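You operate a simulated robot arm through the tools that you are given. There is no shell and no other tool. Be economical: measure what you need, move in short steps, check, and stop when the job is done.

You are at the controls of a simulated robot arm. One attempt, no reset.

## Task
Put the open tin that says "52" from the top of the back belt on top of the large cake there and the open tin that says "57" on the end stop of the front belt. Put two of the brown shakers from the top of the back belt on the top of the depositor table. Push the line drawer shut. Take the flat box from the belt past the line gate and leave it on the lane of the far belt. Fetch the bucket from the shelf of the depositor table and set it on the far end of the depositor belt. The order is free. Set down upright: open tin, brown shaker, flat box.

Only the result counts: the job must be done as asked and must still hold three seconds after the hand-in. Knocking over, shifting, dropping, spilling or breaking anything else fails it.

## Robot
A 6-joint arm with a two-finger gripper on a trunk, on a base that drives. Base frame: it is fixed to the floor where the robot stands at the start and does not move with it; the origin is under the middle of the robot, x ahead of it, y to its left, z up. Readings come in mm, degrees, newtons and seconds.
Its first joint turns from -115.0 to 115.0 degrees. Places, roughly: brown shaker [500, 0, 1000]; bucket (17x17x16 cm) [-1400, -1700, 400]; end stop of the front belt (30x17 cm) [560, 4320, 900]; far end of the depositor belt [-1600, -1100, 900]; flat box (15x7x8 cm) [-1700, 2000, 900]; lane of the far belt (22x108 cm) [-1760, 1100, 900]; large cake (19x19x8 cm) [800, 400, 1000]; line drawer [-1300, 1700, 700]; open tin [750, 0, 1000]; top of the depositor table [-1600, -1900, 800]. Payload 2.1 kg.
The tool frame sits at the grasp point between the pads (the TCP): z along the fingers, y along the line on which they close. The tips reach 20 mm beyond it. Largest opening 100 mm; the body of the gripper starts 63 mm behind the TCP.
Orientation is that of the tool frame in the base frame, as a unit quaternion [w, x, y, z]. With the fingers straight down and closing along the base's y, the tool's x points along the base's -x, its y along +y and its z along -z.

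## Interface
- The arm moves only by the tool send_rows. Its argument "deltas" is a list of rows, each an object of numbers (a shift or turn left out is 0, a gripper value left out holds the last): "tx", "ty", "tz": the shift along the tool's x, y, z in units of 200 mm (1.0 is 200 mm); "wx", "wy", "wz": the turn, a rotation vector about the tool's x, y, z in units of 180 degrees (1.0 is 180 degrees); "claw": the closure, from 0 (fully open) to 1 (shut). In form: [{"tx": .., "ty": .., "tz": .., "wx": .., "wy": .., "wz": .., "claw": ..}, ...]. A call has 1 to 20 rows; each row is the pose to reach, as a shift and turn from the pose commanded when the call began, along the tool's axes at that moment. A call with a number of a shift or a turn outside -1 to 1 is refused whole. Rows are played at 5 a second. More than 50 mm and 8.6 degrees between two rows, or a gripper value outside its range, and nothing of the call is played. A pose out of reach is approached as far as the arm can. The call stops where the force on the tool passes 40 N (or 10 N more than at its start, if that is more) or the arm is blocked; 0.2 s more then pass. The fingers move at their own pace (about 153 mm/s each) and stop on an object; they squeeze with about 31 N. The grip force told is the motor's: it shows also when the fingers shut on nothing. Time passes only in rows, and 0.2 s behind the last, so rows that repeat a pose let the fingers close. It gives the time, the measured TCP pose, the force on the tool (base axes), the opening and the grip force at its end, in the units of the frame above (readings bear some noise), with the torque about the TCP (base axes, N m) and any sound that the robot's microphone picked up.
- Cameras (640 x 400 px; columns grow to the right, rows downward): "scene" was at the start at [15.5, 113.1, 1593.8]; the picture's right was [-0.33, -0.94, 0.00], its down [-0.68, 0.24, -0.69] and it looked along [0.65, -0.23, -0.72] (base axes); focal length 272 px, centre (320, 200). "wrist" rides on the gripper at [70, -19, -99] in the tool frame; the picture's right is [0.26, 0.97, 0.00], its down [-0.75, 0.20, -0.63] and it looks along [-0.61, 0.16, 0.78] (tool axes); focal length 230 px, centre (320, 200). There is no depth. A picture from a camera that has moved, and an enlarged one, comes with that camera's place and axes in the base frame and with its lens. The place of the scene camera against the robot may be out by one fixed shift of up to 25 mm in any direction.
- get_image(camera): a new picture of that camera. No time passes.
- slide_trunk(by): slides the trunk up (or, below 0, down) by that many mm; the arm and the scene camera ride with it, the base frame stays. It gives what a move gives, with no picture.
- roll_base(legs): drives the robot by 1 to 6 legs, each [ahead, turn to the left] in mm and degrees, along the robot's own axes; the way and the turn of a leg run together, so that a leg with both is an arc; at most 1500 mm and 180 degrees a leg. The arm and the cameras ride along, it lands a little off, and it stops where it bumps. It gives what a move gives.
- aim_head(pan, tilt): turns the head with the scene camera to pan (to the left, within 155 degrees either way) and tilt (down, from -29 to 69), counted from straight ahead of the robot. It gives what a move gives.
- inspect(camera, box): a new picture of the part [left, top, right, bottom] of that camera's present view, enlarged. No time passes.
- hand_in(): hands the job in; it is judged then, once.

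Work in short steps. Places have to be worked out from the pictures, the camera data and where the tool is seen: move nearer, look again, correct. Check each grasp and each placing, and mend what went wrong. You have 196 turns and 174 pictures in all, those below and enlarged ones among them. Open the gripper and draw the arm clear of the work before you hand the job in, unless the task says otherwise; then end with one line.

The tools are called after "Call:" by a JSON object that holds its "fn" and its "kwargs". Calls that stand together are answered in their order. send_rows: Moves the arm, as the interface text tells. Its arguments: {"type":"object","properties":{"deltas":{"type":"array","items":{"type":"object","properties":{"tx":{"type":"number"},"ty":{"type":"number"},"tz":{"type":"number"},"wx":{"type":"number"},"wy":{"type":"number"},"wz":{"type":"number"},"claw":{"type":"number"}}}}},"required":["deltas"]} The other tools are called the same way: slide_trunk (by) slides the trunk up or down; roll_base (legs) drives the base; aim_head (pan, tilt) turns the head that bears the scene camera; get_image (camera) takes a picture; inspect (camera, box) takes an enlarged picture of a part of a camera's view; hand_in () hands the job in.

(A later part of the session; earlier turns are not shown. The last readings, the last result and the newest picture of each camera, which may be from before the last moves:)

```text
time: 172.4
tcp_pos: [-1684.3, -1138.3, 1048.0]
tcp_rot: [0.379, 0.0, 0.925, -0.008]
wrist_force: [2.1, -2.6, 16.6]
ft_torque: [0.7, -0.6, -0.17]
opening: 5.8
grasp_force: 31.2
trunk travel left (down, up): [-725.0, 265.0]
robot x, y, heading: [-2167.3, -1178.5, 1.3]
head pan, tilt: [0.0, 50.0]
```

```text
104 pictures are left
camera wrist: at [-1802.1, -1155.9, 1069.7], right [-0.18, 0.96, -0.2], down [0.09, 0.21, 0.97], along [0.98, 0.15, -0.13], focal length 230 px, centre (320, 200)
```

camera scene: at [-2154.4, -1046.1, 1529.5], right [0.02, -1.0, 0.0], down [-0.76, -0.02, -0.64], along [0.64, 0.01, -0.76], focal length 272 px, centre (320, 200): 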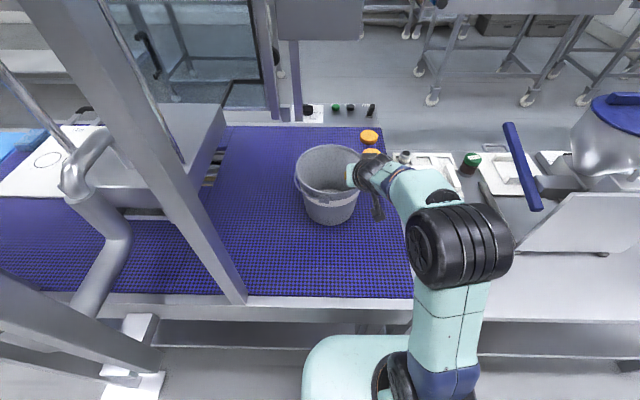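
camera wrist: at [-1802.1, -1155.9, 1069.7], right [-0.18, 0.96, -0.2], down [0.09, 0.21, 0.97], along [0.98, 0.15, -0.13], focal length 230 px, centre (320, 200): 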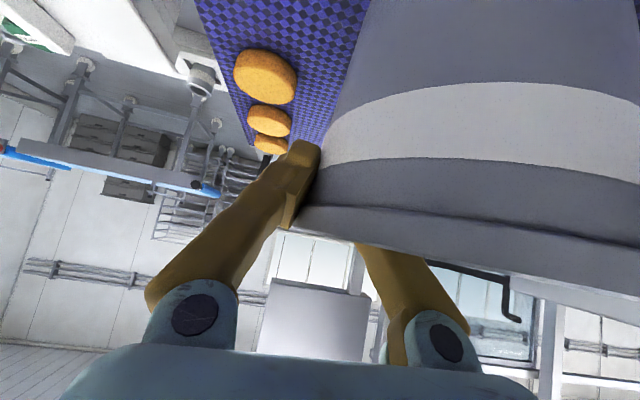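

The bucket rests on the belt (17 N up). I open to 50 mm and then rise out of it.

Call:
{"fn": "send_rows", "kwargs": {"deltas": [{"claw": 0.8}, {"claw": 0.6}, {"claw": 0.5}, {"claw": 0.5}]}}

Call:
{"fn": "get_image", "kwargs": {"camera": "wrist"}}

```text
time: 173.4
tcp_pos: [-1683.8, -1135.7, 1043.8]
tcp_rot: [0.376, 0.0, 0.926, -0.01]
wrist_force: [0.5, -0.3, 0.4]
ft_torque: [0.0, 0.02, -0.02]
opening: 50.0
grasp_force: 0.1
trunk travel left (down, up): [-725.0, 265.0]
robot x, y, heading: [-2164.0, -1186.3, 1.0]
head pan, tilt: [0.0, 50.0]
```

```text
103 pictures are left
camera wrist: at [-1800.9, -1154.6, 1067.8], right [-0.18, 0.96, -0.2], down [0.1, 0.22, 0.97], along [0.98, 0.15, -0.14], focal length 230 px, centre (320, 200)
```

wrist: 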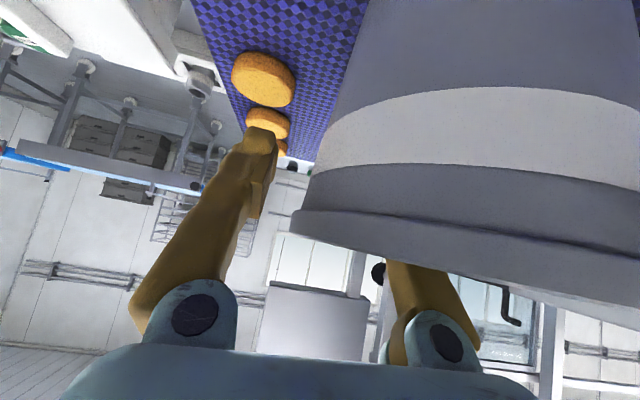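

Free on both sides. I raise the trunk 130 mm and check, then back away.

Call:
{"fn": "slide_trunk", "kwargs": {"by": 130}}

Call:
{"fn": "roll_base", "kwargs": {"legs": [[-350, 0]]}}

Call:
{"fn": "get_image", "kwargs": {"camera": "scene"}}

```text
time: 175.0
tcp_pos: [-1683.0, -1136.8, 1175.2]
tcp_rot: [0.376, -0.001, 0.927, -0.009]
wrist_force: [-0.4, -1.1, 0.7]
ft_torque: [-0.03, 0.02, 0.0]
opening: 50.3
grasp_force: 0.0
trunk travel left (down, up): [-855.0, 135.0]
robot x, y, heading: [-2166.1, -1182.7, 1.3]
head pan, tilt: [0.0, 50.0]
```

```text
time: 177.3
tcp_pos: [-2034.8, -1144.8, 1174.4]
tcp_rot: [0.375, 0.001, 0.927, -0.01]
wrist_force: [-0.5, 0.8, 0.3]
ft_torque: [0.03, -0.01, -0.02]
opening: 49.8
grasp_force: 0.0
trunk travel left (down, up): [-855.0, 135.0]
robot x, y, heading: [-2517.0, -1192.4, 1.2]
head pan, tilt: [0.0, 50.0]
```

```text
102 pictures are left
camera scene: at [-2502.2, -1051.4, 1658.9], right [0.02, -1.0, 0.0], down [-0.77, -0.02, -0.64], along [0.64, 0.01, -0.77], focal length 272 px, centre (320, 200)
```

scene: 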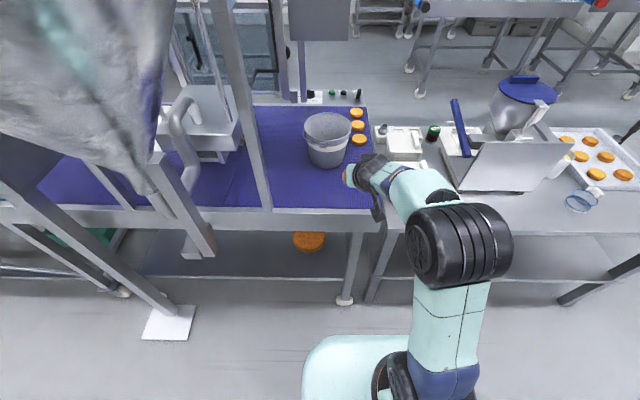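

The bucket stands on the belt. I look north along the west side of the line toward the far belt.

Call:
{"fn": "aim_head", "kwargs": {"pan": 70, "tilt": 15}}

Call:
{"fn": "get_image", "kwargs": {"camera": "scene"}}

Call:
{"fn": "aim_head", "kwargs": {"pan": 110, "tilt": 20}}

Call:
{"fn": "get_image", "kwargs": {"camera": "scene"}}

```text
time: 178.7
tcp_pos: [-2035.5, -1144.5, 1174.4]
tcp_rot: [0.376, 0.0, 0.927, -0.009]
wrist_force: [-0.4, -0.3, -0.8]
ft_torque: [0.0, -0.02, 0.02]
opening: 49.8
grasp_force: 0.0
trunk travel left (down, up): [-855.0, 135.0]
robot x, y, heading: [-2516.6, -1191.2, 1.6]
head pan, tilt: [70.0, 15.0]
```

```text
101 pictures are left
camera scene: at [-2550.5, -964.5, 1712.6], right [0.95, -0.32, 0.0], down [-0.08, -0.25, -0.97], along [0.31, 0.91, -0.26], focal length 272 px, centre (320, 200)
```

scene: 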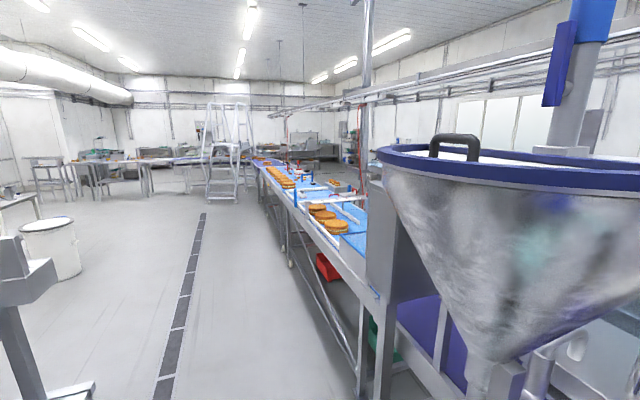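

```text
time: 179.8
tcp_pos: [-2035.1, -1144.3, 1174.7]
tcp_rot: [0.376, 0.001, 0.927, -0.01]
wrist_force: [0.7, 0.3, 0.8]
ft_torque: [0.03, 0.01, 0.03]
opening: 50.2
grasp_force: 0.0
trunk travel left (down, up): [-855.0, 135.0]
robot x, y, heading: [-2518.7, -1191.1, 1.1]
head pan, tilt: [110.0, 20.0]
```

```text
100 pictures are left
camera scene: at [-2614.1, -966.0, 1704.6], right [0.93, 0.36, 0.0], down [0.12, -0.32, -0.94], along [-0.34, 0.88, -0.34], focal length 272 px, centre (320, 200)
```

scene: 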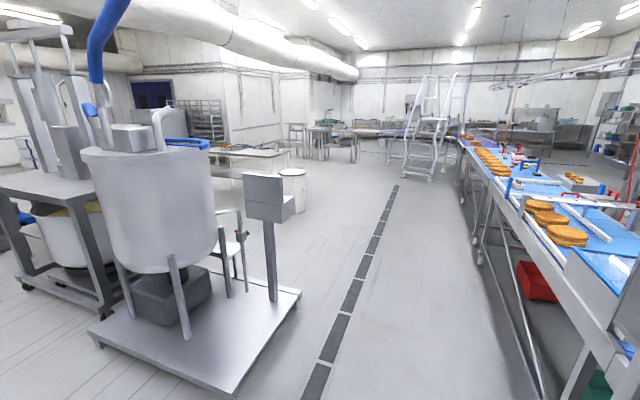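

A wide aisle runs along the west side. I turn north and drive up to y≈1000 for a look at lane, gate and box.

Call:
{"fn": "roll_base", "kwargs": {"legs": [[0, 89], [1200, 0], [1000, 0]]}}

Call:
{"fn": "aim_head", "kwargs": {"pan": -45, "tilt": 28}}

Call:
{"fn": "get_image", "kwargs": {"camera": "scene"}}

Call:
{"fn": "aim_head", "kwargs": {"pan": -90, "tilt": 28}}

Call:
{"fn": "get_image", "kwargs": {"camera": "scene"}}

```text
time: 194.5
tcp_pos: [-2565.5, 1505.8, 1174.8]
tcp_rot: [0.275, -0.648, 0.661, 0.257]
wrist_force: [0.8, 0.2, -0.5]
ft_torque: [-0.02, -0.01, 0.04]
opening: 49.9
grasp_force: 0.0
trunk travel left (down, up): [-855.0, 135.0]
robot x, y, heading: [-2528.4, 1019.7, 90.1]
head pan, tilt: [110.0, 20.0]
```

```text
time: 196.9
tcp_pos: [-2565.9, 1506.7, 1173.6]
tcp_rot: [0.276, -0.648, 0.662, 0.256]
wrist_force: [0.0, 0.7, 0.1]
ft_torque: [0.0, -0.01, 0.0]
opening: 49.8
grasp_force: 0.1
trunk travel left (down, up): [-855.0, 135.0]
robot x, y, heading: [-2529.7, 1023.0, 90.0]
head pan, tilt: [-45.0, 28.0]
```

```text
99 pictures are left
camera scene: at [-2603.6, 1027.6, 1691.7], right [0.71, -0.71, 0.0], down [-0.33, -0.33, -0.88], along [0.62, 0.62, -0.47], focal length 272 px, centre (320, 200)
```

scene: 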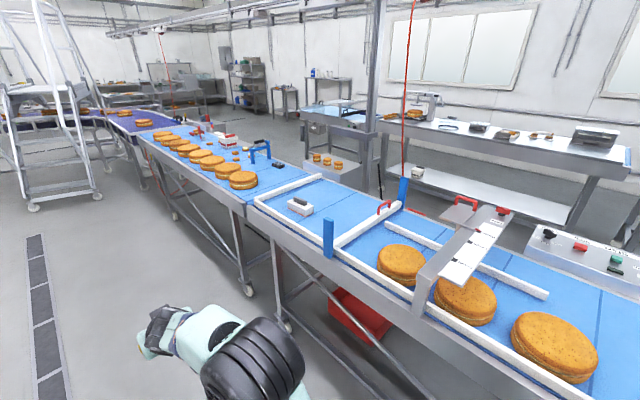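

```text
time: 198.0
tcp_pos: [-2566.2, 1506.8, 1175.1]
tcp_rot: [0.275, -0.648, 0.662, 0.257]
wrist_force: [0.9, -0.2, -0.3]
ft_torque: [0.01, 0.0, -0.01]
opening: 49.9
grasp_force: 0.0
trunk travel left (down, up): [-855.0, 135.0]
robot x, y, heading: [-2528.7, 1026.7, 90.0]
head pan, tilt: [-90.0, 28.0]
```

```text
98 pictures are left
camera scene: at [-2576.8, 963.2, 1691.7], right [0.0, -1.0, 0.0], down [-0.47, 0.0, -0.88], along [0.88, 0.0, -0.47], focal length 272 px, centre (320, 200)
```

scene: 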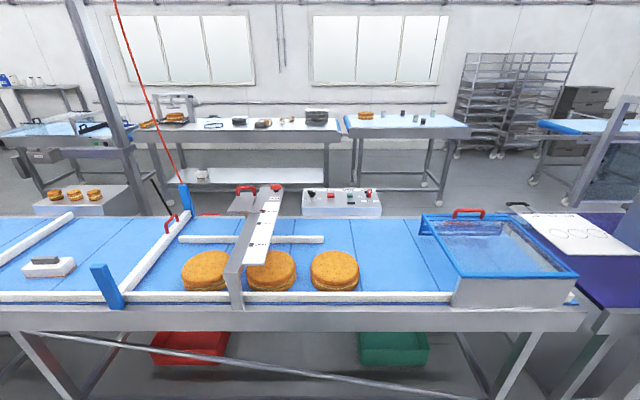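

The lane (with cakes), gate and flat box are clear: box ≈(-1760,2036), long side along y; free lane spot ≈(-1775,690). I retract the arm to tool-down first.

Call:
{"fn": "send_rows", "kwargs": {"deltas": [{"tz": -0.11, "tx": 0.11, "wy": 0.035, "claw": 0}, {"tz": -0.22, "tx": 0.22, "wy": 0.07}, {"tz": -0.33, "tx": 0.33, "wy": 0.105}, {"tz": -0.44, "tx": 0.44, "wy": 0.14}, {"tz": -0.55, "tx": 0.55, "wy": 0.175}, {"tz": -0.66, "tx": 0.66, "wy": 0.21}, {"tz": -0.77, "tx": 0.77, "wy": 0.25}, {"tz": -0.88, "tx": 0.88, "wy": 0.25}]}}

Call:
{"fn": "roll_base", "kwargs": {"legs": [[0, -45], [540, 0], [0, 45], [640, 0]]}}

Call:
{"fn": "aim_head", "kwargs": {"pan": -75, "tilt": 45}}

Call:
{"fn": "get_image", "kwargs": {"camera": "scene"}}

```text
time: 199.8
tcp_pos: [-2561.5, 1263.2, 1087.7]
tcp_rot: [0.087, -0.695, 0.713, -0.022]
wrist_force: [-0.1, 0.1, 0.8]
ft_torque: [0.04, 0.01, -0.03]
opening: 99.9
grasp_force: 0.1
out of reach, approached as far as the arm can: row 3, 4, 5, 6, 7, 8
trunk travel left (down, up): [-855.0, 135.0]
robot x, y, heading: [-2526.6, 1022.0, 89.8]
head pan, tilt: [-90.0, 28.0]
```

```text
time: 210.1
tcp_pos: [-2159.6, 2238.7, 1089.2]
tcp_rot: [0.087, -0.681, 0.727, -0.021]
wrist_force: [-0.6, -0.1, 0.2]
ft_torque: [0.01, -0.04, -0.03]
opening: 99.9
grasp_force: 0.1
trunk travel left (down, up): [-855.0, 135.0]
robot x, y, heading: [-2149.8, 1996.4, 78.1]
head pan, tilt: [-90.0, 28.0]
stopped in leg 4: the robot was blocked; the commanded pose is now the measured one
```

```text
time: 210.9
tcp_pos: [-2163.0, 2238.9, 1088.5]
tcp_rot: [0.087, -0.68, 0.727, -0.022]
wrist_force: [0.3, 0.1, 0.6]
ft_torque: [-0.01, -0.01, 0.03]
opening: 100.3
grasp_force: 0.1
trunk travel left (down, up): [-855.0, 135.0]
robot x, y, heading: [-2145.4, 1999.4, 78.2]
head pan, tilt: [-75.0, 45.0]
```

```text
97 pictures are left
camera scene: at [-2218.2, 1973.3, 1665.9], right [0.05, -1.0, 0.0], down [-0.7, -0.04, -0.71], along [0.71, 0.04, -0.71], focal length 272 px, centre (320, 200)
```

scene: 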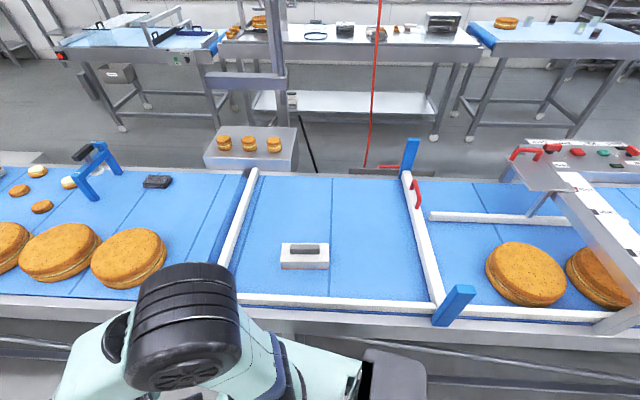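

The box is at about (-1770,2045). I level the hand and swing it toward the box in two halves.

Call:
{"fn": "send_rows", "kwargs": {"deltas": [{"wx": -0.024, "wy": 0.0154, "wz": -0.0115, "tx": 0.07, "ty": -0.16, "tz": 0.018}, {"wx": -0.048, "wy": 0.0308, "wz": -0.023, "tx": 0.14, "ty": -0.33, "tz": 0.037}, {"wx": -0.048, "wy": 0.0308, "wz": -0.023, "tx": 0.21, "ty": -0.5, "tz": 0.055}, {"wx": -0.048, "wy": 0.0308, "wz": -0.023, "tx": 0.28, "ty": -0.66, "tz": 0.073}, {"wx": -0.048, "wy": 0.0308, "wz": -0.023, "tx": 0.35, "ty": -0.83, "tz": 0.09}, {"wx": -0.048, "wy": 0.0308, "wz": -0.023, "tx": 0.425, "ty": -0.998, "tz": 0.11}]}}

Call:
{"fn": "get_image", "kwargs": {"camera": "wrist"}}

```text
time: 212.3
tcp_pos: [-2091.3, 2234.7, 1035.6]
tcp_rot: [-0.044, 0.707, -0.705, 0.029]
wrist_force: [-0.4, 0.0, -0.5]
ft_torque: [0.0, -0.02, -0.03]
opening: 99.9
grasp_force: 0.1
out of reach, approached as far as the arm can: row 1, 2, 3, 4, 5, 6
trunk travel left (down, up): [-855.0, 135.0]
robot x, y, heading: [-2147.7, 1999.3, 78.1]
head pan, tilt: [-75.0, 45.0]
```

```text
96 pictures are left
camera wrist: at [-2081.7, 2162.5, 1134.9], right [-0.96, -0.26, -0.11], down [-0.27, 0.74, 0.62], along [-0.08, 0.62, -0.78], focal length 230 px, centre (320, 200)
```

wrist: 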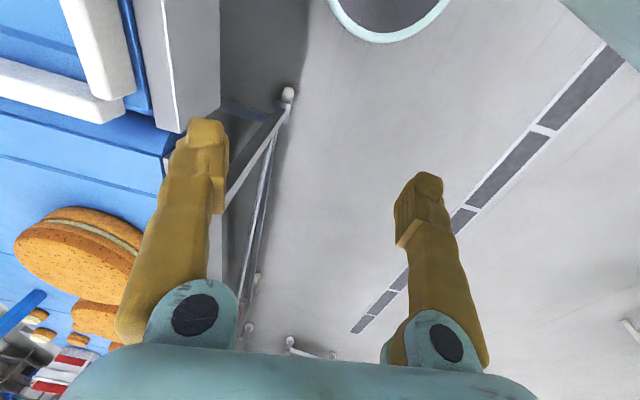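

The hand sits too low relative to the platform for tool-down reach. I raise the hand 110 mm while levelling it; then I will lower the trunk.

Call:
{"fn": "send_rows", "kwargs": {"deltas": [{"tz": -0.14, "ty": -0.015}, {"tz": -0.28, "ty": -0.03}, {"tz": -0.42, "ty": -0.045, "wx": -0.015}, {"tz": -0.55, "ty": -0.06, "wx": -0.033}]}}

```text
time: 213.3
tcp_pos: [-2086.1, 2232.2, 1060.9]
tcp_rot: [-0.061, 0.706, -0.705, 0.037]
wrist_force: [-0.8, 0.3, 0.1]
ft_torque: [0.02, 0.01, -0.04]
opening: 100.2
grasp_force: 0.0
out of reach, approached as far as the arm can: row 1, 2, 3, 4
trunk travel left (down, up): [-855.0, 135.0]
robot x, y, heading: [-2149.5, 2001.8, 78.3]
head pan, tilt: [-75.0, 45.0]
```

Call:
{"fn": "send_rows", "kwargs": {"deltas": [{"tx": 0.07, "ty": -0.16, "tz": -0.05}, {"tx": 0.14, "ty": -0.32, "tz": -0.1, "wx": -0.01}, {"tx": 0.21, "ty": -0.48, "tz": -0.15, "wx": -0.02}, {"tx": 0.28, "ty": -0.64, "tz": -0.2, "wx": -0.03}, {"tx": 0.35, "ty": -0.8, "tz": -0.25, "wx": -0.039}, {"tx": 0.41, "ty": -0.96, "tz": -0.3, "wx": -0.039}]}}

Call:
{"fn": "get_image", "kwargs": {"camera": "scene"}}

```text
time: 214.7
tcp_pos: [-2086.7, 2231.6, 1060.0]
tcp_rot: [-0.061, 0.705, -0.705, 0.037]
wrist_force: [-0.1, -0.3, -0.7]
ft_torque: [0.03, 0.0, -0.03]
opening: 100.0
grasp_force: 0.1
out of reach, approached as far as the arm can: row 1, 2, 3, 4, 5, 6
trunk travel left (down, up): [-855.0, 135.0]
robot x, y, heading: [-2151.1, 1997.7, 78.0]
head pan, tilt: [-75.0, 45.0]
```

```text
95 pictures are left
camera scene: at [-2216.9, 1973.0, 1665.9], right [0.05, -1.0, 0.0], down [-0.71, -0.04, -0.71], along [0.71, 0.04, -0.71], focal length 272 px, centre (320, 200)
```

scene: 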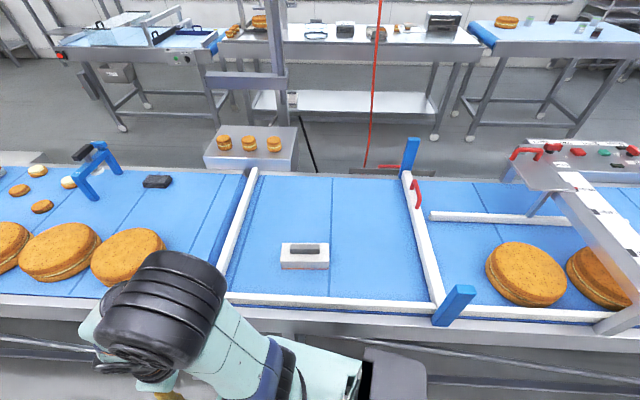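

The arm is stuck near a joint limit; I extend it forward again with a tilt to get out of the fold.

Call:
{"fn": "send_rows", "kwargs": {"deltas": [{"tx": -0.15, "tz": -0.1, "wy": -0.03}, {"tx": -0.3, "tz": -0.2, "wy": -0.06}, {"tx": -0.45, "tz": -0.3, "wy": -0.09}, {"tx": -0.6, "tz": -0.35, "wy": -0.12}, {"tx": -0.75, "tz": -0.4, "wy": -0.15}]}}

```text
time: 215.9
tcp_pos: [-2093.0, 2384.8, 1137.8]
tcp_rot: [-0.23, 0.696, -0.669, -0.125]
wrist_force: [0.1, 0.9, 0.2]
ft_torque: [-0.01, 0.01, -0.01]
opening: 100.3
grasp_force: 0.1
out of reach, approached as far as the arm can: row 1, 2, 3, 4, 5
trunk travel left (down, up): [-855.0, 135.0]
robot x, y, heading: [-2148.7, 1996.9, 78.1]
head pan, tilt: [-75.0, 45.0]
```

Call:
{"fn": "aim_head", "kwargs": {"pan": 0, "tilt": 60}}

Call:
{"fn": "get_image", "kwargs": {"camera": "scene"}}

```text
time: 217.4
tcp_pos: [-2093.0, 2383.0, 1138.1]
tcp_rot: [-0.229, 0.695, -0.67, -0.125]
wrist_force: [0.4, -0.4, 0.7]
ft_torque: [-0.01, 0.01, -0.01]
opening: 100.1
grasp_force: 0.0
trunk travel left (down, up): [-855.0, 135.0]
robot x, y, heading: [-2149.4, 1999.5, 78.3]
head pan, tilt: [0.0, 60.0]
```

```text
94 pictures are left
camera scene: at [-2284.2, 2033.8, 1646.4], right [0.98, -0.21, 0.0], down [-0.18, -0.85, -0.5], along [0.1, 0.49, -0.87], focal length 272 px, centre (320, 200)
```

scene: 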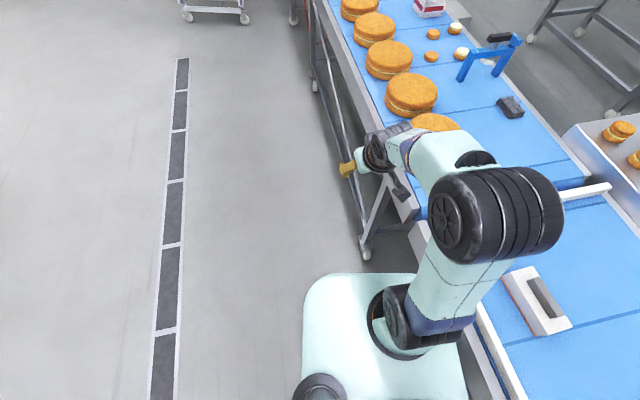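

I try to align the tool with the arm's plane (roll 18.5° about its axis) to free the wrist.

Call:
{"fn": "send_rows", "kwargs": {"deltas": [{"wz": 0.035}, {"wz": 0.07}, {"wz": 0.103}]}}

```text
time: 218.2
tcp_pos: [-2092.9, 2383.4, 1137.7]
tcp_rot: [0.205, -0.576, 0.775, 0.162]
wrist_force: [-0.1, -0.8, -0.5]
ft_torque: [-0.01, 0.0, -0.01]
opening: 100.0
grasp_force: 0.0
trunk travel left (down, up): [-855.0, 135.0]
robot x, y, heading: [-2148.1, 1998.4, 78.0]
head pan, tilt: [0.0, 60.0]
```

That works: the wrist is near one J6 limit, so I'll approach the box with the tool yawed the other way round. I level the tool and turn it about 164° the free way.

Call:
{"fn": "send_rows", "kwargs": {"deltas": [{"wy": 0.042}, {"wy": 0.084}, {"wy": 0.126}, {"wy": 0.168}]}}

Call:
{"fn": "send_rows", "kwargs": {"deltas": [{"wz": 0.045}, {"wz": 0.09}, {"wz": 0.135}, {"wz": 0.18}, {"wz": 0.225}, {"wz": 0.27}, {"wz": 0.315}, {"wz": 0.36}, {"wz": 0.405}, {"wz": 0.45}, {"wz": 0.495}, {"wz": 0.54}]}}

```text
time: 219.2
tcp_pos: [-2057.7, 2350.4, 1081.8]
tcp_rot: [0.101, -0.601, 0.792, -0.033]
wrist_force: [1.0, 0.8, 0.6]
ft_torque: [-0.02, 0.06, 0.04]
opening: 100.1
grasp_force: 0.1
out of reach, approached as far as the arm can: row 1, 2, 3, 4
trunk travel left (down, up): [-855.0, 135.0]
robot x, y, heading: [-2150.3, 1998.7, 78.2]
head pan, tilt: [0.0, 60.0]
```

```text
time: 221.8
tcp_pos: [-2059.7, 2351.3, 1081.1]
tcp_rot: [0.092, 0.198, 0.974, 0.055]
wrist_force: [-1.0, 0.1, -0.1]
ft_torque: [-0.02, 0.04, 0.0]
opening: 100.2
grasp_force: 0.0
trunk travel left (down, up): [-855.0, 135.0]
robot x, y, heading: [-2150.8, 1997.6, 78.1]
head pan, tilt: [0.0, 60.0]
```

Turning works. Now I raise the hand 100 mm while moving toward the belt and levelling.

Call:
{"fn": "send_rows", "kwargs": {"deltas": [{"tx": -0.13, "ty": -0.05, "tz": -0.1}, {"tx": -0.26, "ty": -0.1, "tz": -0.2}, {"tx": -0.39, "ty": -0.14, "tz": -0.3, "wx": 0.015, "wy": 0.017}, {"tx": -0.52, "ty": -0.19, "tz": -0.38, "wx": 0.03, "wy": 0.034}, {"tx": -0.643, "ty": -0.24, "tz": -0.443, "wx": 0.0464, "wy": 0.0503}]}}

Call:
{"fn": "slide_trunk", "kwargs": {"by": -60}}

Call:
{"fn": "get_image", "kwargs": {"camera": "wrist"}}

```text
time: 223.0
tcp_pos: [-1989.6, 2239.6, 1105.6]
tcp_rot: [0.101, 0.197, 0.975, -0.006]
wrist_force: [0.4, 0.4, 0.7]
ft_torque: [0.03, 0.06, 0.0]
opening: 99.9
grasp_force: 0.0
out of reach, approached as far as the arm can: row 2, 3, 4, 5
trunk travel left (down, up): [-855.0, 135.0]
robot x, y, heading: [-2145.3, 1996.8, 78.1]
head pan, tilt: [0.0, 60.0]
```

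```text
time: 224.0
tcp_pos: [-1990.0, 2239.8, 1046.1]
tcp_rot: [0.103, 0.197, 0.975, -0.005]
wrist_force: [-0.2, -0.2, 0.3]
ft_torque: [0.03, -0.01, 0.0]
opening: 100.0
grasp_force: 0.1
trunk travel left (down, up): [-795.0, 195.0]
robot x, y, heading: [-2149.4, 2000.6, 77.8]
head pan, tilt: [0.0, 60.0]
```

```text
93 pictures are left
camera wrist: at [-2078.1, 2253.6, 1127.4], right [0.14, 0.99, -0.02], down [0.63, -0.07, 0.77], along [0.77, -0.12, -0.63], focal length 230 px, centre (320, 200)
```

wrist: 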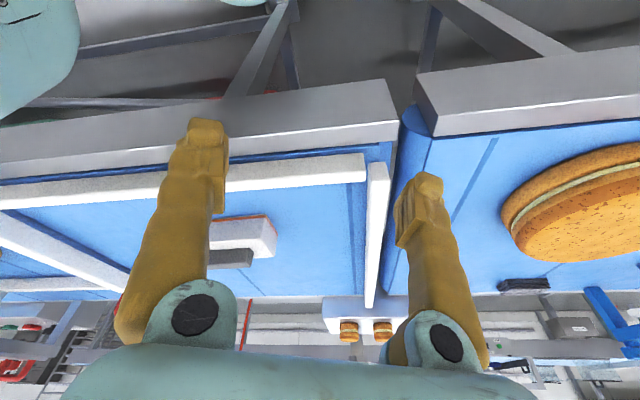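

Call:
{"fn": "send_rows", "kwargs": {"deltas": [{"tz": -0.1}, {"tz": -0.2}, {"tz": -0.3}]}}

Call:
{"fn": "aim_head", "kwargs": {"pan": -30, "tilt": 60}}

Call:
{"fn": "get_image", "kwargs": {"camera": "scene"}}

```text
time: 224.8
tcp_pos: [-2000.8, 2242.4, 1090.0]
tcp_rot: [0.121, 0.196, 0.973, -0.007]
wrist_force: [-0.3, 0.3, 0.6]
ft_torque: [-0.01, -0.01, -0.01]
opening: 99.8
grasp_force: 0.1
out of reach, approached as far as the arm can: row 1, 2, 3
trunk travel left (down, up): [-795.0, 195.0]
robot x, y, heading: [-2147.1, 1996.9, 78.1]
head pan, tilt: [0.0, 60.0]
```

```text
time: 225.7
tcp_pos: [-2002.2, 2243.0, 1090.1]
tcp_rot: [0.12, 0.196, 0.973, -0.006]
wrist_force: [0.3, 0.2, -1.0]
ft_torque: [-0.04, 0.03, -0.04]
opening: 100.5
grasp_force: 0.0
trunk travel left (down, up): [-795.0, 195.0]
robot x, y, heading: [-2149.3, 2000.1, 77.9]
head pan, tilt: [-30.0, 60.0]
```

```text
92 pictures are left
camera scene: at [-2253.7, 2018.3, 1586.4], right [0.74, -0.67, 0.0], down [-0.58, -0.64, -0.5], along [0.33, 0.37, -0.87], focal length 272 px, centre (320, 200)
```

scene: 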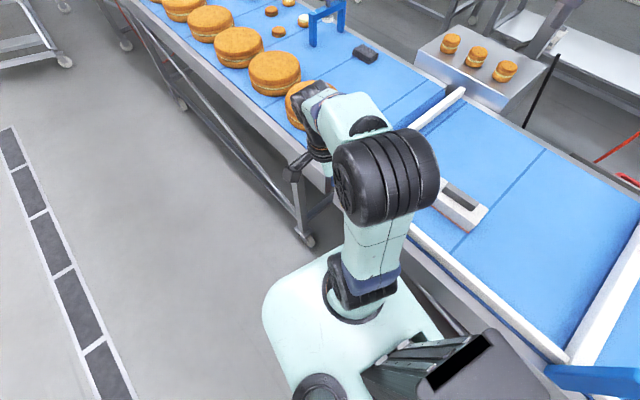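

The wrist seems to be in its flipped branch (since the bucket job). I move to an extended pose with the tool in line with the forearm, where I can roll back into the original branch.

Call:
{"fn": "send_rows", "kwargs": {"deltas": [{"tx": 0.06, "ty": 0.085, "tz": -0.075, "wx": -0.0405, "wy": 0.0137}, {"tx": 0.12, "ty": 0.17, "tz": -0.15, "wx": -0.081, "wy": 0.0274}, {"tx": 0.18, "ty": 0.25, "tz": -0.225, "wx": -0.1215, "wy": 0.041}, {"tx": 0.235, "ty": 0.335, "tz": -0.3, "wx": -0.162, "wy": 0.0548}, {"tx": 0.295, "ty": 0.42, "tz": -0.37, "wx": -0.2025, "wy": 0.0685}, {"tx": 0.35, "ty": 0.505, "tz": -0.445, "wx": -0.243, "wy": 0.082}, {"tx": 0.41, "ty": 0.59, "tz": -0.52, "wx": -0.2835, "wy": 0.096}, {"tx": 0.47, "ty": 0.673, "tz": -0.594, "wx": -0.324, "wy": 0.1095}]}}

Call:
{"fn": "get_image", "kwargs": {"camera": "scene"}}

```text
time: 227.5
tcp_pos: [-2062.3, 2405.2, 1188.9]
tcp_rot: [0.033, 0.126, 0.861, 0.491]
wrist_force: [-0.6, -0.5, -0.2]
ft_torque: [0.03, -0.02, -0.02]
opening: 99.9
grasp_force: 0.0
out of reach, approached as far as the arm can: row 1, 2, 3, 4, 5, 6, 7, 8
trunk travel left (down, up): [-795.0, 195.0]
robot x, y, heading: [-2150.7, 1999.4, 78.1]
head pan, tilt: [-30.0, 60.0]
```

```text
91 pictures are left
camera scene: at [-2253.3, 2018.6, 1586.4], right [0.74, -0.67, 0.0], down [-0.58, -0.64, -0.5], along [0.33, 0.37, -0.87], focal length 272 px, centre (320, 200)
```

scene: 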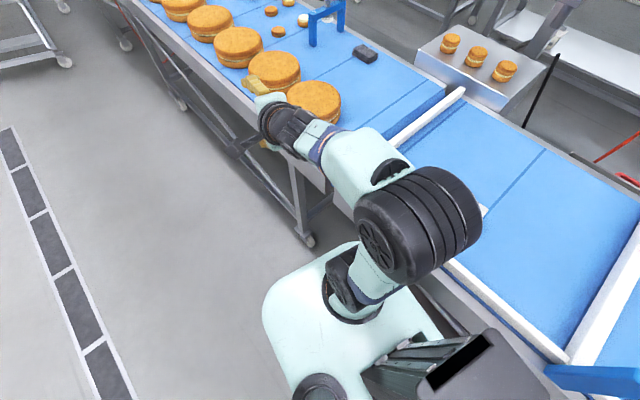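

The tool is now in line with the forearm. I roll it in the negative direction, through the J6 limit, so that J4 unwinds.

Call:
{"fn": "send_rows", "kwargs": {"deltas": [{"wz": -0.045}, {"wz": -0.09}, {"wz": -0.135}, {"wz": -0.18}, {"wz": -0.225}, {"wz": -0.27}, {"wz": -0.315}, {"wz": -0.36}, {"wz": -0.405}, {"wz": -0.45}, {"wz": -0.495}, {"wz": -0.54}, {"wz": -0.585}, {"wz": -0.63}, {"wz": -0.675}, {"wz": -0.72}, {"wz": -0.765}, {"wz": -0.81}, {"wz": -0.855}, {"wz": -0.9}]}}

Call:
{"fn": "send_rows", "kwargs": {"deltas": [{"wz": -0.045}, {"wz": -0.09}, {"wz": -0.135}, {"wz": -0.18}, {"wz": -0.225}, {"wz": -0.27}, {"wz": -0.315}, {"wz": -0.36}, {"wz": -0.405}, {"wz": -0.45}]}}

Call:
{"fn": "get_image", "kwargs": {"camera": "scene"}}

```text
time: 231.7
tcp_pos: [-2061.5, 2405.2, 1190.6]
tcp_rot: [-0.496, 0.829, -0.251, -0.054]
wrist_force: [-0.8, -0.2, 0.3]
ft_torque: [0.0, 0.03, 0.01]
opening: 99.9
grasp_force: 0.0
trunk travel left (down, up): [-795.0, 195.0]
robot x, y, heading: [-2149.9, 1996.6, 78.1]
head pan, tilt: [-30.0, 60.0]
```

```text
time: 233.9
tcp_pos: [-2060.5, 2406.5, 1194.0]
tcp_rot: [-0.427, 0.808, 0.303, 0.271]
wrist_force: [-1.0, 0.1, 0.9]
ft_torque: [-0.01, -0.03, -0.01]
opening: 100.1
grasp_force: 0.1
out of reach, approached as far as the arm can: row 2, 3, 4, 5, 6, 7, 8, 9, 10
trunk travel left (down, up): [-795.0, 195.0]
robot x, y, heading: [-2149.6, 2000.6, 77.8]
head pan, tilt: [-30.0, 60.0]
```

```text
90 pictures are left
camera scene: at [-2253.4, 2018.3, 1586.4], right [0.74, -0.67, 0.0], down [-0.58, -0.64, -0.5], along [0.33, 0.37, -0.87], focal length 272 px, centre (320, 200)
```

scene: 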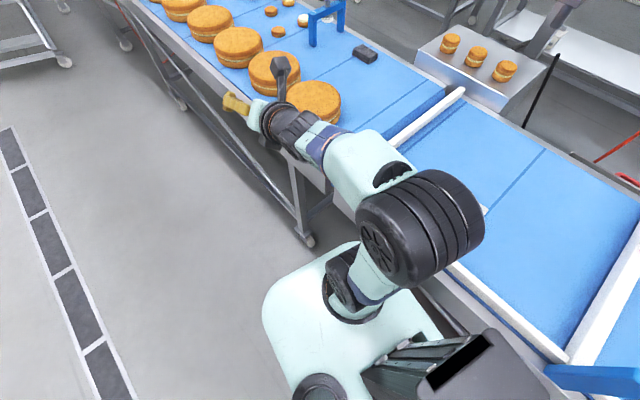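

The roll passed beyond the former limit. Now I bend the tool 30° down to settle in the original branch.

Call:
{"fn": "send_rows", "kwargs": {"deltas": [{"wx": -0.025, "wy": -0.033}, {"wx": -0.05, "wy": -0.0665}, {"wx": -0.075, "wy": -0.1}, {"wx": -0.1005, "wy": -0.133}]}}

Call:
{"fn": "send_rows", "kwargs": {"deltas": [{"wz": 0.045}, {"wz": 0.09}, {"wz": 0.135}, {"wz": 0.18}, {"wz": 0.225}, {"wz": 0.27}, {"wz": 0.315}, {"wz": 0.36}, {"wz": 0.405}, {"wz": 0.45}, {"wz": 0.495}, {"wz": 0.54}, {"wz": 0.585}, {"wz": 0.63}]}}

Call:
{"fn": "get_image", "kwargs": {"camera": "scene"}}

```text
time: 234.9
tcp_pos: [-2059.5, 2406.4, 1193.3]
tcp_rot: [-0.222, 0.904, 0.338, 0.141]
wrist_force: [-0.2, -0.2, 0.3]
ft_torque: [0.0, 0.02, 0.02]
opening: 100.3
grasp_force: 0.1
trunk travel left (down, up): [-795.0, 195.0]
robot x, y, heading: [-2151.7, 1997.2, 78.6]
head pan, tilt: [-30.0, 60.0]
```

```text
time: 237.9
tcp_pos: [-2061.6, 2405.8, 1194.2]
tcp_rot: [-0.241, 0.778, -0.57, -0.109]
wrist_force: [-0.2, -0.5, 0.2]
ft_torque: [-0.02, -0.01, 0.0]
opening: 100.2
grasp_force: 0.1
trunk travel left (down, up): [-795.0, 195.0]
robot x, y, heading: [-2147.4, 1999.8, 78.0]
head pan, tilt: [-30.0, 60.0]
```

```text
89 pictures are left
camera scene: at [-2253.6, 2018.3, 1586.4], right [0.74, -0.67, 0.0], down [-0.58, -0.64, -0.5], along [0.33, 0.37, -0.87], focal length 272 px, centre (320, 200)
```

scene: 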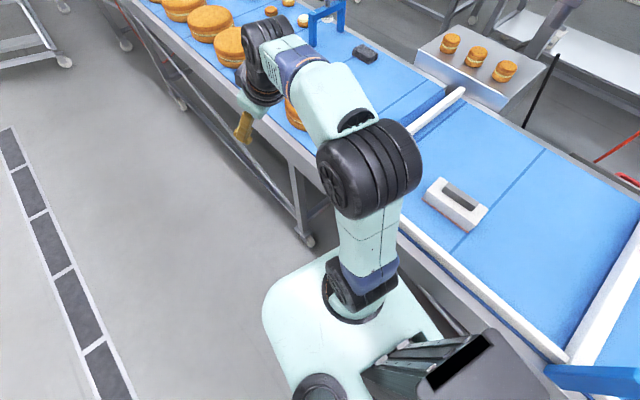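

Back in the original arm posture. I level the tool and move toward the belt.

Call:
{"fn": "send_rows", "kwargs": {"deltas": [{"tx": 0.155, "ty": -0.067, "tz": -0.025, "wx": -0.0167, "wy": 0.0297}, {"tx": 0.31, "ty": -0.134, "tz": -0.05, "wx": -0.0335, "wy": 0.0594}, {"tx": 0.464, "ty": -0.2, "tz": -0.076, "wx": -0.05, "wy": 0.0891}, {"tx": 0.62, "ty": -0.27, "tz": -0.1, "wx": -0.067, "wy": 0.1188}, {"tx": 0.773, "ty": -0.336, "tz": -0.127, "wx": -0.0837, "wy": 0.1485}]}}

```text
time: 239.1
tcp_pos: [-1948.8, 2281.7, 1161.7]
tcp_rot: [0.001, 0.807, -0.59, 0.0]
wrist_force: [-0.1, -0.3, -0.1]
ft_torque: [0.0, 0.0, 0.03]
opening: 100.1
grasp_force: 0.0
trunk travel left (down, up): [-795.0, 195.0]
robot x, y, heading: [-2152.0, 2000.2, 78.2]
head pan, tilt: [-30.0, 60.0]
```

Tool level. I turn it so it closes along x and move to above the box.

Call:
{"fn": "send_rows", "kwargs": {"deltas": [{"tx": 0.18, "ty": -0.06, "wz": 0.0245}, {"tx": 0.36, "ty": -0.12, "wz": 0.049}, {"tx": 0.54, "ty": -0.18, "wz": 0.0735}, {"tx": 0.716, "ty": -0.24, "wz": 0.098}]}}

Call:
{"fn": "send_rows", "kwargs": {"deltas": [{"tx": 0.14, "ty": -0.11}, {"tx": 0.28, "ty": -0.22}, {"tx": 0.42, "ty": -0.33}, {"tx": 0.57, "ty": -0.44}]}}

Call:
{"fn": "get_image", "kwargs": {"camera": "wrist"}}

```text
time: 240.1
tcp_pos: [-1860.0, 2158.9, 1162.4]
tcp_rot: [-0.001, -0.707, 0.708, 0.0]
wrist_force: [0.7, -0.1, -0.2]
ft_torque: [0.0, 0.03, 0.02]
opening: 100.4
grasp_force: 0.1
trunk travel left (down, up): [-795.0, 195.0]
robot x, y, heading: [-2151.4, 1996.6, 77.9]
head pan, tilt: [-30.0, 60.0]
```

```text
time: 241.1
tcp_pos: [-1778.5, 2053.4, 1163.6]
tcp_rot: [0.001, 0.708, -0.706, -0.001]
wrist_force: [-0.5, 0.4, 0.1]
ft_torque: [0.01, 0.01, 0.02]
opening: 100.0
grasp_force: 0.0
out of reach, approached as far as the arm can: row 4
trunk travel left (down, up): [-795.0, 195.0]
robot x, y, heading: [-2150.9, 2002.9, 78.2]
head pan, tilt: [-30.0, 60.0]
```

```text
88 pictures are left
camera wrist: at [-1758.5, 1982.5, 1262.6], right [-0.97, -0.26, 0.0], down [-0.2, 0.75, 0.63], along [-0.17, 0.61, -0.78], focal length 230 px, centre (320, 200)
```

wrist: 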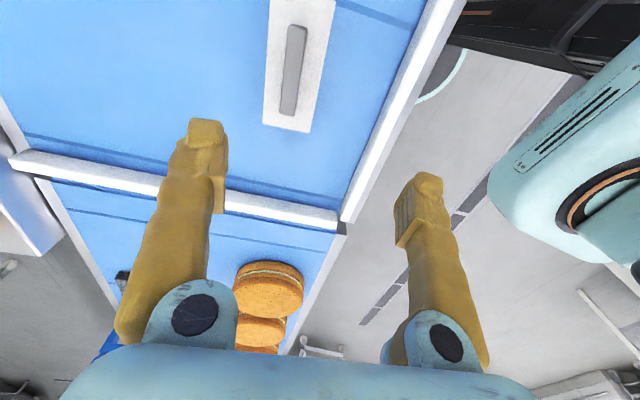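

Box centre is (-1745,2044), aligned with y. I lower the trunk 80 mm, then move over it and down to z≈1010 where reach is better.

Call:
{"fn": "slide_trunk", "kwargs": {"by": -80}}

Call:
{"fn": "send_rows", "kwargs": {"deltas": [{"tz": 0.15}, {"tz": 0.25, "tx": 0.02, "ty": -0.08}, {"tz": 0.35, "tx": 0.047, "ty": -0.168}]}}

Call:
{"fn": "get_image", "kwargs": {"camera": "wrist"}}

```text
time: 242.3
tcp_pos: [-1778.4, 2054.4, 1084.2]
tcp_rot: [-0.001, 0.708, -0.706, 0.001]
wrist_force: [0.1, -1.1, 0.0]
ft_torque: [0.01, -0.04, 0.0]
opening: 100.2
grasp_force: 0.1
trunk travel left (down, up): [-715.0, 275.0]
robot x, y, heading: [-2146.4, 1997.5, 78.3]
head pan, tilt: [-30.0, 60.0]
```

```text
time: 243.1
tcp_pos: [-1743.7, 2044.3, 1011.8]
tcp_rot: [0.0, 0.707, -0.707, 0.0]
wrist_force: [-0.4, -0.6, 0.9]
ft_torque: [-0.03, 0.03, 0.02]
opening: 100.1
grasp_force: 0.1
trunk travel left (down, up): [-715.0, 275.0]
robot x, y, heading: [-2149.6, 1998.4, 78.5]
head pan, tilt: [-30.0, 60.0]
```

```text
87 pictures are left
camera wrist: at [-1724.0, 1973.1, 1111.9], right [-0.97, -0.26, 0.0], down [-0.2, 0.75, 0.63], along [-0.16, 0.61, -0.78], focal length 230 px, centre (320, 200)
```

wrist: 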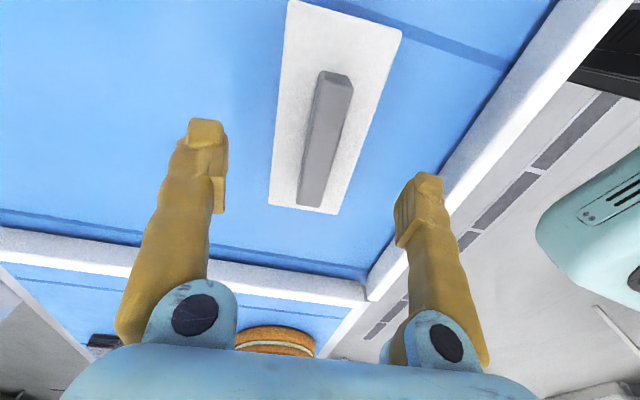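

The flat box has a plate (top ≈940) with a handle up to ≈988. I descend to z≈967 and grip the handle.

Call:
{"fn": "send_rows", "kwargs": {"deltas": [{"tz": 0.11}, {"tz": 0.223}, {"tz": 0.223, "claw": 0.5}, {"tz": 0.223, "claw": 1.0}, {"tz": 0.223, "claw": 1.0}, {"tz": 0.223, "claw": 1.0}]}}

Call:
{"fn": "get_image", "kwargs": {"camera": "wrist"}}

```text
time: 244.5
tcp_pos: [-1746.2, 2045.5, 969.3]
tcp_rot: [0.0, 0.708, -0.706, 0.001]
wrist_force: [-1.4, 0.0, 0.8]
ft_torque: [0.09, 0.01, 0.0]
opening: 19.2
grasp_force: 31.2
trunk travel left (down, up): [-715.0, 275.0]
robot x, y, heading: [-2148.7, 1996.3, 78.5]
head pan, tilt: [-30.0, 60.0]
```

```text
86 pictures are left
camera wrist: at [-1725.8, 1974.2, 1068.6], right [-0.97, -0.26, 0.0], down [-0.2, 0.75, 0.63], along [-0.16, 0.61, -0.78], focal length 230 px, centre (320, 200)
```

wrist: 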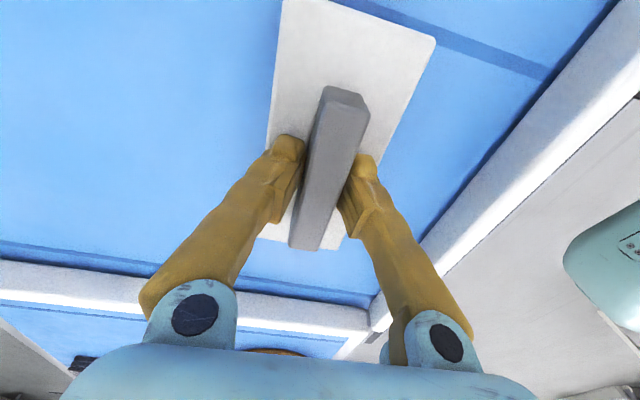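

Handle gripped. I raise the trunk 200 mm and pull the hand in toward the robot before driving.

Call:
{"fn": "slide_trunk", "kwargs": {"by": 200}}

Call:
{"fn": "send_rows", "kwargs": {"deltas": [{"tz": -0.06, "ty": 0.16}, {"tz": -0.14, "ty": 0.36}, {"tz": -0.22, "ty": 0.56}, {"tz": -0.3, "ty": 0.75}, {"tz": -0.4, "ty": 0.9}]}}

Call:
{"fn": "get_image", "kwargs": {"camera": "wrist"}}

```text
time: 246.7
tcp_pos: [-1744.5, 2044.4, 1168.5]
tcp_rot: [-0.001, 0.708, -0.706, 0.0]
wrist_force: [0.4, -0.7, -2.3]
ft_torque: [0.0, -0.03, -0.01]
opening: 19.1
grasp_force: 31.3
trunk travel left (down, up): [-915.0, 75.0]
robot x, y, heading: [-2147.3, 1998.8, 78.0]
head pan, tilt: [-30.0, 60.0]
```

```text
time: 247.9
tcp_pos: [-1928.1, 2043.4, 1249.1]
tcp_rot: [-0.001, 0.708, -0.706, 0.0]
wrist_force: [-1.4, 0.1, -1.6]
ft_torque: [-0.01, 0.0, 0.0]
opening: 19.0
grasp_force: 31.0
trunk travel left (down, up): [-915.0, 75.0]
robot x, y, heading: [-2148.8, 1995.6, 78.3]
head pan, tilt: [-30.0, 60.0]
```

```text
85 pictures are left
camera wrist: at [-1907.5, 1973.1, 1348.8], right [-0.97, -0.26, 0.0], down [-0.2, 0.75, 0.63], along [-0.16, 0.61, -0.78], focal length 230 px, centre (320, 200)
```

wrist: 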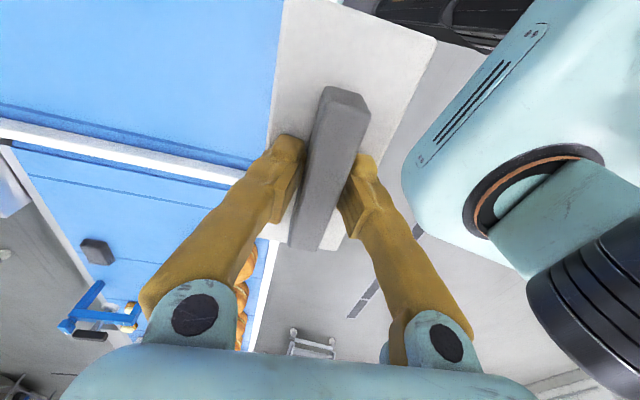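

Box is held. I drive back along the line to about y=690.

Call:
{"fn": "roll_base", "kwargs": {"legs": [[-300, 0], [0, 12], [-700, 0], [0, 10], [-330, 0]]}}

Call:
{"fn": "aim_head", "kwargs": {"pan": -95, "tilt": 45}}

Call:
{"fn": "get_image", "kwargs": {"camera": "scene"}}

Call:
{"fn": "get_image", "kwargs": {"camera": "wrist"}}

```text
time: 256.6
tcp_pos: [-1958.9, 806.2, 1248.6]
tcp_rot: [0.0, 0.831, -0.557, 0.002]
wrist_force: [-0.7, 0.3, -1.5]
ft_torque: [0.01, -0.01, 0.0]
opening: 19.0
grasp_force: 31.2
trunk travel left (down, up): [-915.0, 75.0]
robot x, y, heading: [-2145.3, 673.7, 100.4]
head pan, tilt: [-30.0, 60.0]
```

```text
time: 258.0
tcp_pos: [-1958.3, 803.6, 1249.9]
tcp_rot: [-0.001, 0.831, -0.557, 0.001]
wrist_force: [0.5, -0.4, -1.6]
ft_torque: [-0.02, 0.03, 0.02]
opening: 18.9
grasp_force: 31.0
trunk travel left (down, up): [-915.0, 75.0]
robot x, y, heading: [-2151.0, 680.6, 100.3]
head pan, tilt: [-95.0, 45.0]
```

```text
84 pictures are left
camera scene: at [-2194.3, 601.2, 1725.9], right [0.09, -1.0, 0.0], down [-0.7, -0.07, -0.71], along [0.7, 0.07, -0.71], focal length 272 px, centre (320, 200)
```

scene: 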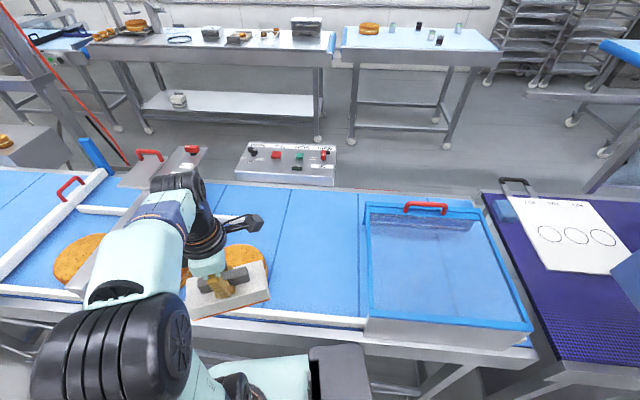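

```text
83 pictures are left
camera wrist: at [-1913.6, 745.9, 1348.4], right [-0.8, -0.61, 0.0], down [-0.47, 0.62, 0.63], along [-0.38, 0.5, -0.78], focal length 230 px, centre (320, 200)
```

wrist: 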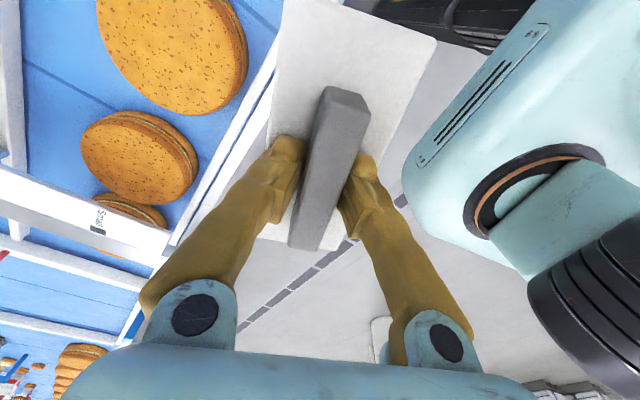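

Free lane spot: y 505–810; I target (-1785,680). I lower the trunk 100 mm and move over it, squaring the box to the lane.

Call:
{"fn": "slide_trunk", "kwargs": {"by": -100}}

Call:
{"fn": "send_rows", "kwargs": {"deltas": [{"tx": 0.18, "ty": -0.11, "wz": 0.025}, {"tx": 0.36, "ty": -0.22, "wz": 0.05}, {"tx": 0.54, "ty": -0.34, "wz": 0.075}, {"tx": 0.72, "ty": -0.45, "wz": 0.1}, {"tx": 0.905, "ty": -0.57, "wz": 0.124, "tz": 0.1}, {"tx": 0.905, "ty": -0.57, "wz": 0.124, "tz": 0.25}]}}

Call:
{"fn": "get_image", "kwargs": {"camera": "scene"}}

Call:
{"fn": "get_image", "kwargs": {"camera": "wrist"}}

```text
time: 259.3
tcp_pos: [-1959.7, 803.6, 1150.2]
tcp_rot: [-0.001, 0.83, -0.557, 0.001]
wrist_force: [1.0, -0.5, -1.8]
ft_torque: [0.0, 0.01, -0.02]
opening: 19.1
grasp_force: 31.1
trunk travel left (down, up): [-815.0, 175.0]
robot x, y, heading: [-2149.9, 679.2, 100.2]
head pan, tilt: [-95.0, 45.0]
```

```text
time: 260.7
tcp_pos: [-1784.8, 678.9, 1096.7]
tcp_rot: [0.0, -0.707, 0.708, -0.001]
wrist_force: [-0.2, -0.1, -2.6]
ft_torque: [-0.03, -0.03, -0.01]
opening: 19.2
grasp_force: 31.1
trunk travel left (down, up): [-815.0, 175.0]
robot x, y, heading: [-2146.6, 675.1, 100.1]
head pan, tilt: [-95.0, 45.0]
```

```text
82 pictures are left
camera scene: at [-2195.2, 601.8, 1625.9], right [0.09, -1.0, 0.0], down [-0.7, -0.07, -0.71], along [0.7, 0.07, -0.71], focal length 272 px, centre (320, 200)
```

scene: 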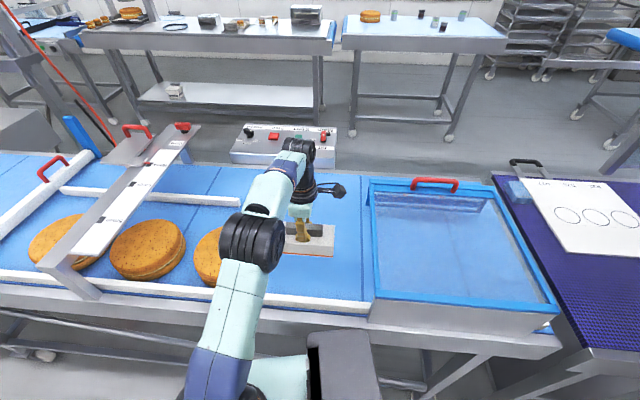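

```text
81 pictures are left
camera wrist: at [-1764.2, 608.4, 1196.7], right [-0.97, -0.26, 0.0], down [-0.2, 0.75, 0.63], along [-0.16, 0.61, -0.78], focal length 230 px, centre (320, 200)
```

wrist: 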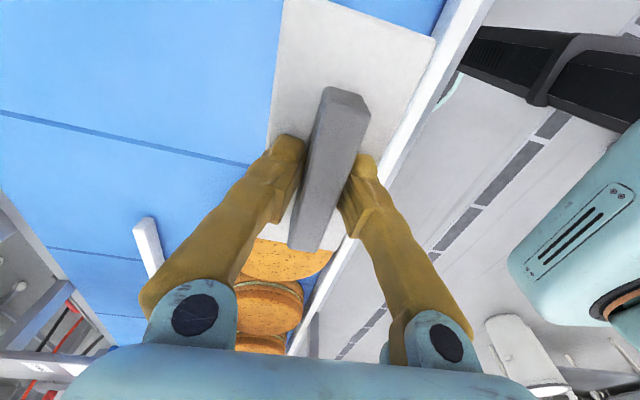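

Well placed. I lower to just above the belt (the grip height was 969 at pickup).

Call:
{"fn": "send_rows", "kwargs": {"deltas": [{"tz": 0.15, "ty": -0.03}, {"tz": 0.3, "ty": -0.06}, {"tz": 0.45, "ty": -0.06}, {"tz": 0.56, "ty": -0.06}, {"tz": 0.6, "ty": -0.06}]}}

Call:
{"fn": "get_image", "kwargs": {"camera": "scene"}}

```text
time: 261.9
tcp_pos: [-1773.6, 680.0, 977.5]
tcp_rot: [0.0, 0.707, -0.707, 0.0]
wrist_force: [0.5, -0.2, -1.5]
ft_torque: [-0.04, 0.02, 0.01]
opening: 19.0
grasp_force: 31.3
trunk travel left (down, up): [-815.0, 175.0]
robot x, y, heading: [-2147.9, 678.7, 100.5]
head pan, tilt: [-95.0, 45.0]
```

```text
80 pictures are left
camera scene: at [-2194.2, 601.1, 1625.9], right [0.09, -1.0, 0.0], down [-0.7, -0.07, -0.71], along [0.7, 0.07, -0.71], focal length 272 px, centre (320, 200)
```

scene: 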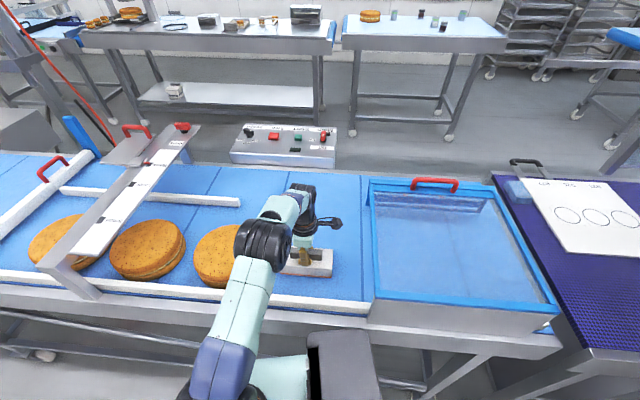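

Clear on both sides. I lower the last millimetres in small steps.

Call:
{"fn": "send_rows", "kwargs": {"deltas": [{"tz": 0.015}, {"tz": 0.03}, {"tz": 0.04}]}}

```text
time: 262.7
tcp_pos: [-1772.1, 680.0, 972.4]
tcp_rot: [0.001, -0.707, 0.708, -0.001]
wrist_force: [0.6, 0.3, -1.9]
ft_torque: [0.0, -0.02, -0.03]
opening: 19.0
grasp_force: 31.3
trunk travel left (down, up): [-815.0, 175.0]
robot x, y, heading: [-2148.9, 677.8, 100.2]
head pan, tilt: [-95.0, 45.0]
```

Call:
{"fn": "send_rows", "kwargs": {"deltas": [{"tz": 0.01}, {"tz": 0.02}, {"tz": 0.025}]}}

```text
time: 263.5
tcp_pos: [-1771.8, 680.1, 968.8]
tcp_rot: [-0.004, 0.707, -0.707, 0.003]
wrist_force: [5.7, -1.1, 24.5]
ft_torque: [-0.01, 0.07, 0.03]
opening: 18.9
grasp_force: 30.6
trunk travel left (down, up): [-815.0, 175.0]
robot x, y, heading: [-2150.7, 677.6, 100.3]
head pan, tilt: [-95.0, 45.0]
```

Contact. I release the handle and rise 120 mm.

Call:
{"fn": "send_rows", "kwargs": {"deltas": [{"tz": -0.01, "claw": 0.6}, {"tz": -0.01, "claw": 0.4}, {"tz": -0.01, "claw": 0.4}, {"tz": -0.15, "claw": 0.4}, {"tz": -0.35, "claw": 0.4}, {"tz": -0.55, "claw": 0.4}]}}

Call:
{"fn": "get_image", "kwargs": {"camera": "wrist"}}

```text
time: 264.0
tcp_pos: [-1771.3, 679.9, 969.6]
tcp_rot: [-0.005, 0.707, -0.707, 0.005]
wrist_force: [0.4, 1.0, 9.8]
ft_torque: [0.0, 0.31, 0.0]
opening: 59.3
grasp_force: 0.0
trunk travel left (down, up): [-815.0, 175.0]
robot x, y, heading: [-2149.1, 676.3, 100.4]
head pan, tilt: [-95.0, 45.0]
stopped in row 2: the force on the tool passed its limit at 56 N (the readings are from after the stop); the commanded pose is now the measured one
```

```text
79 pictures are left
camera wrist: at [-1751.5, 608.7, 1069.9], right [-0.97, -0.26, -0.01], down [-0.21, 0.75, 0.63], along [-0.15, 0.61, -0.78], focal length 230 px, centre (320, 200)
```

wrist: 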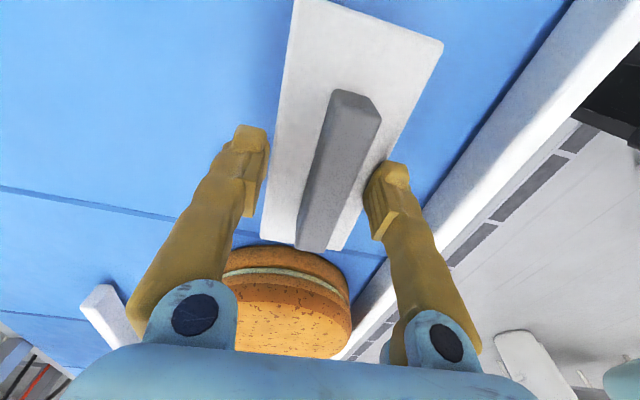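

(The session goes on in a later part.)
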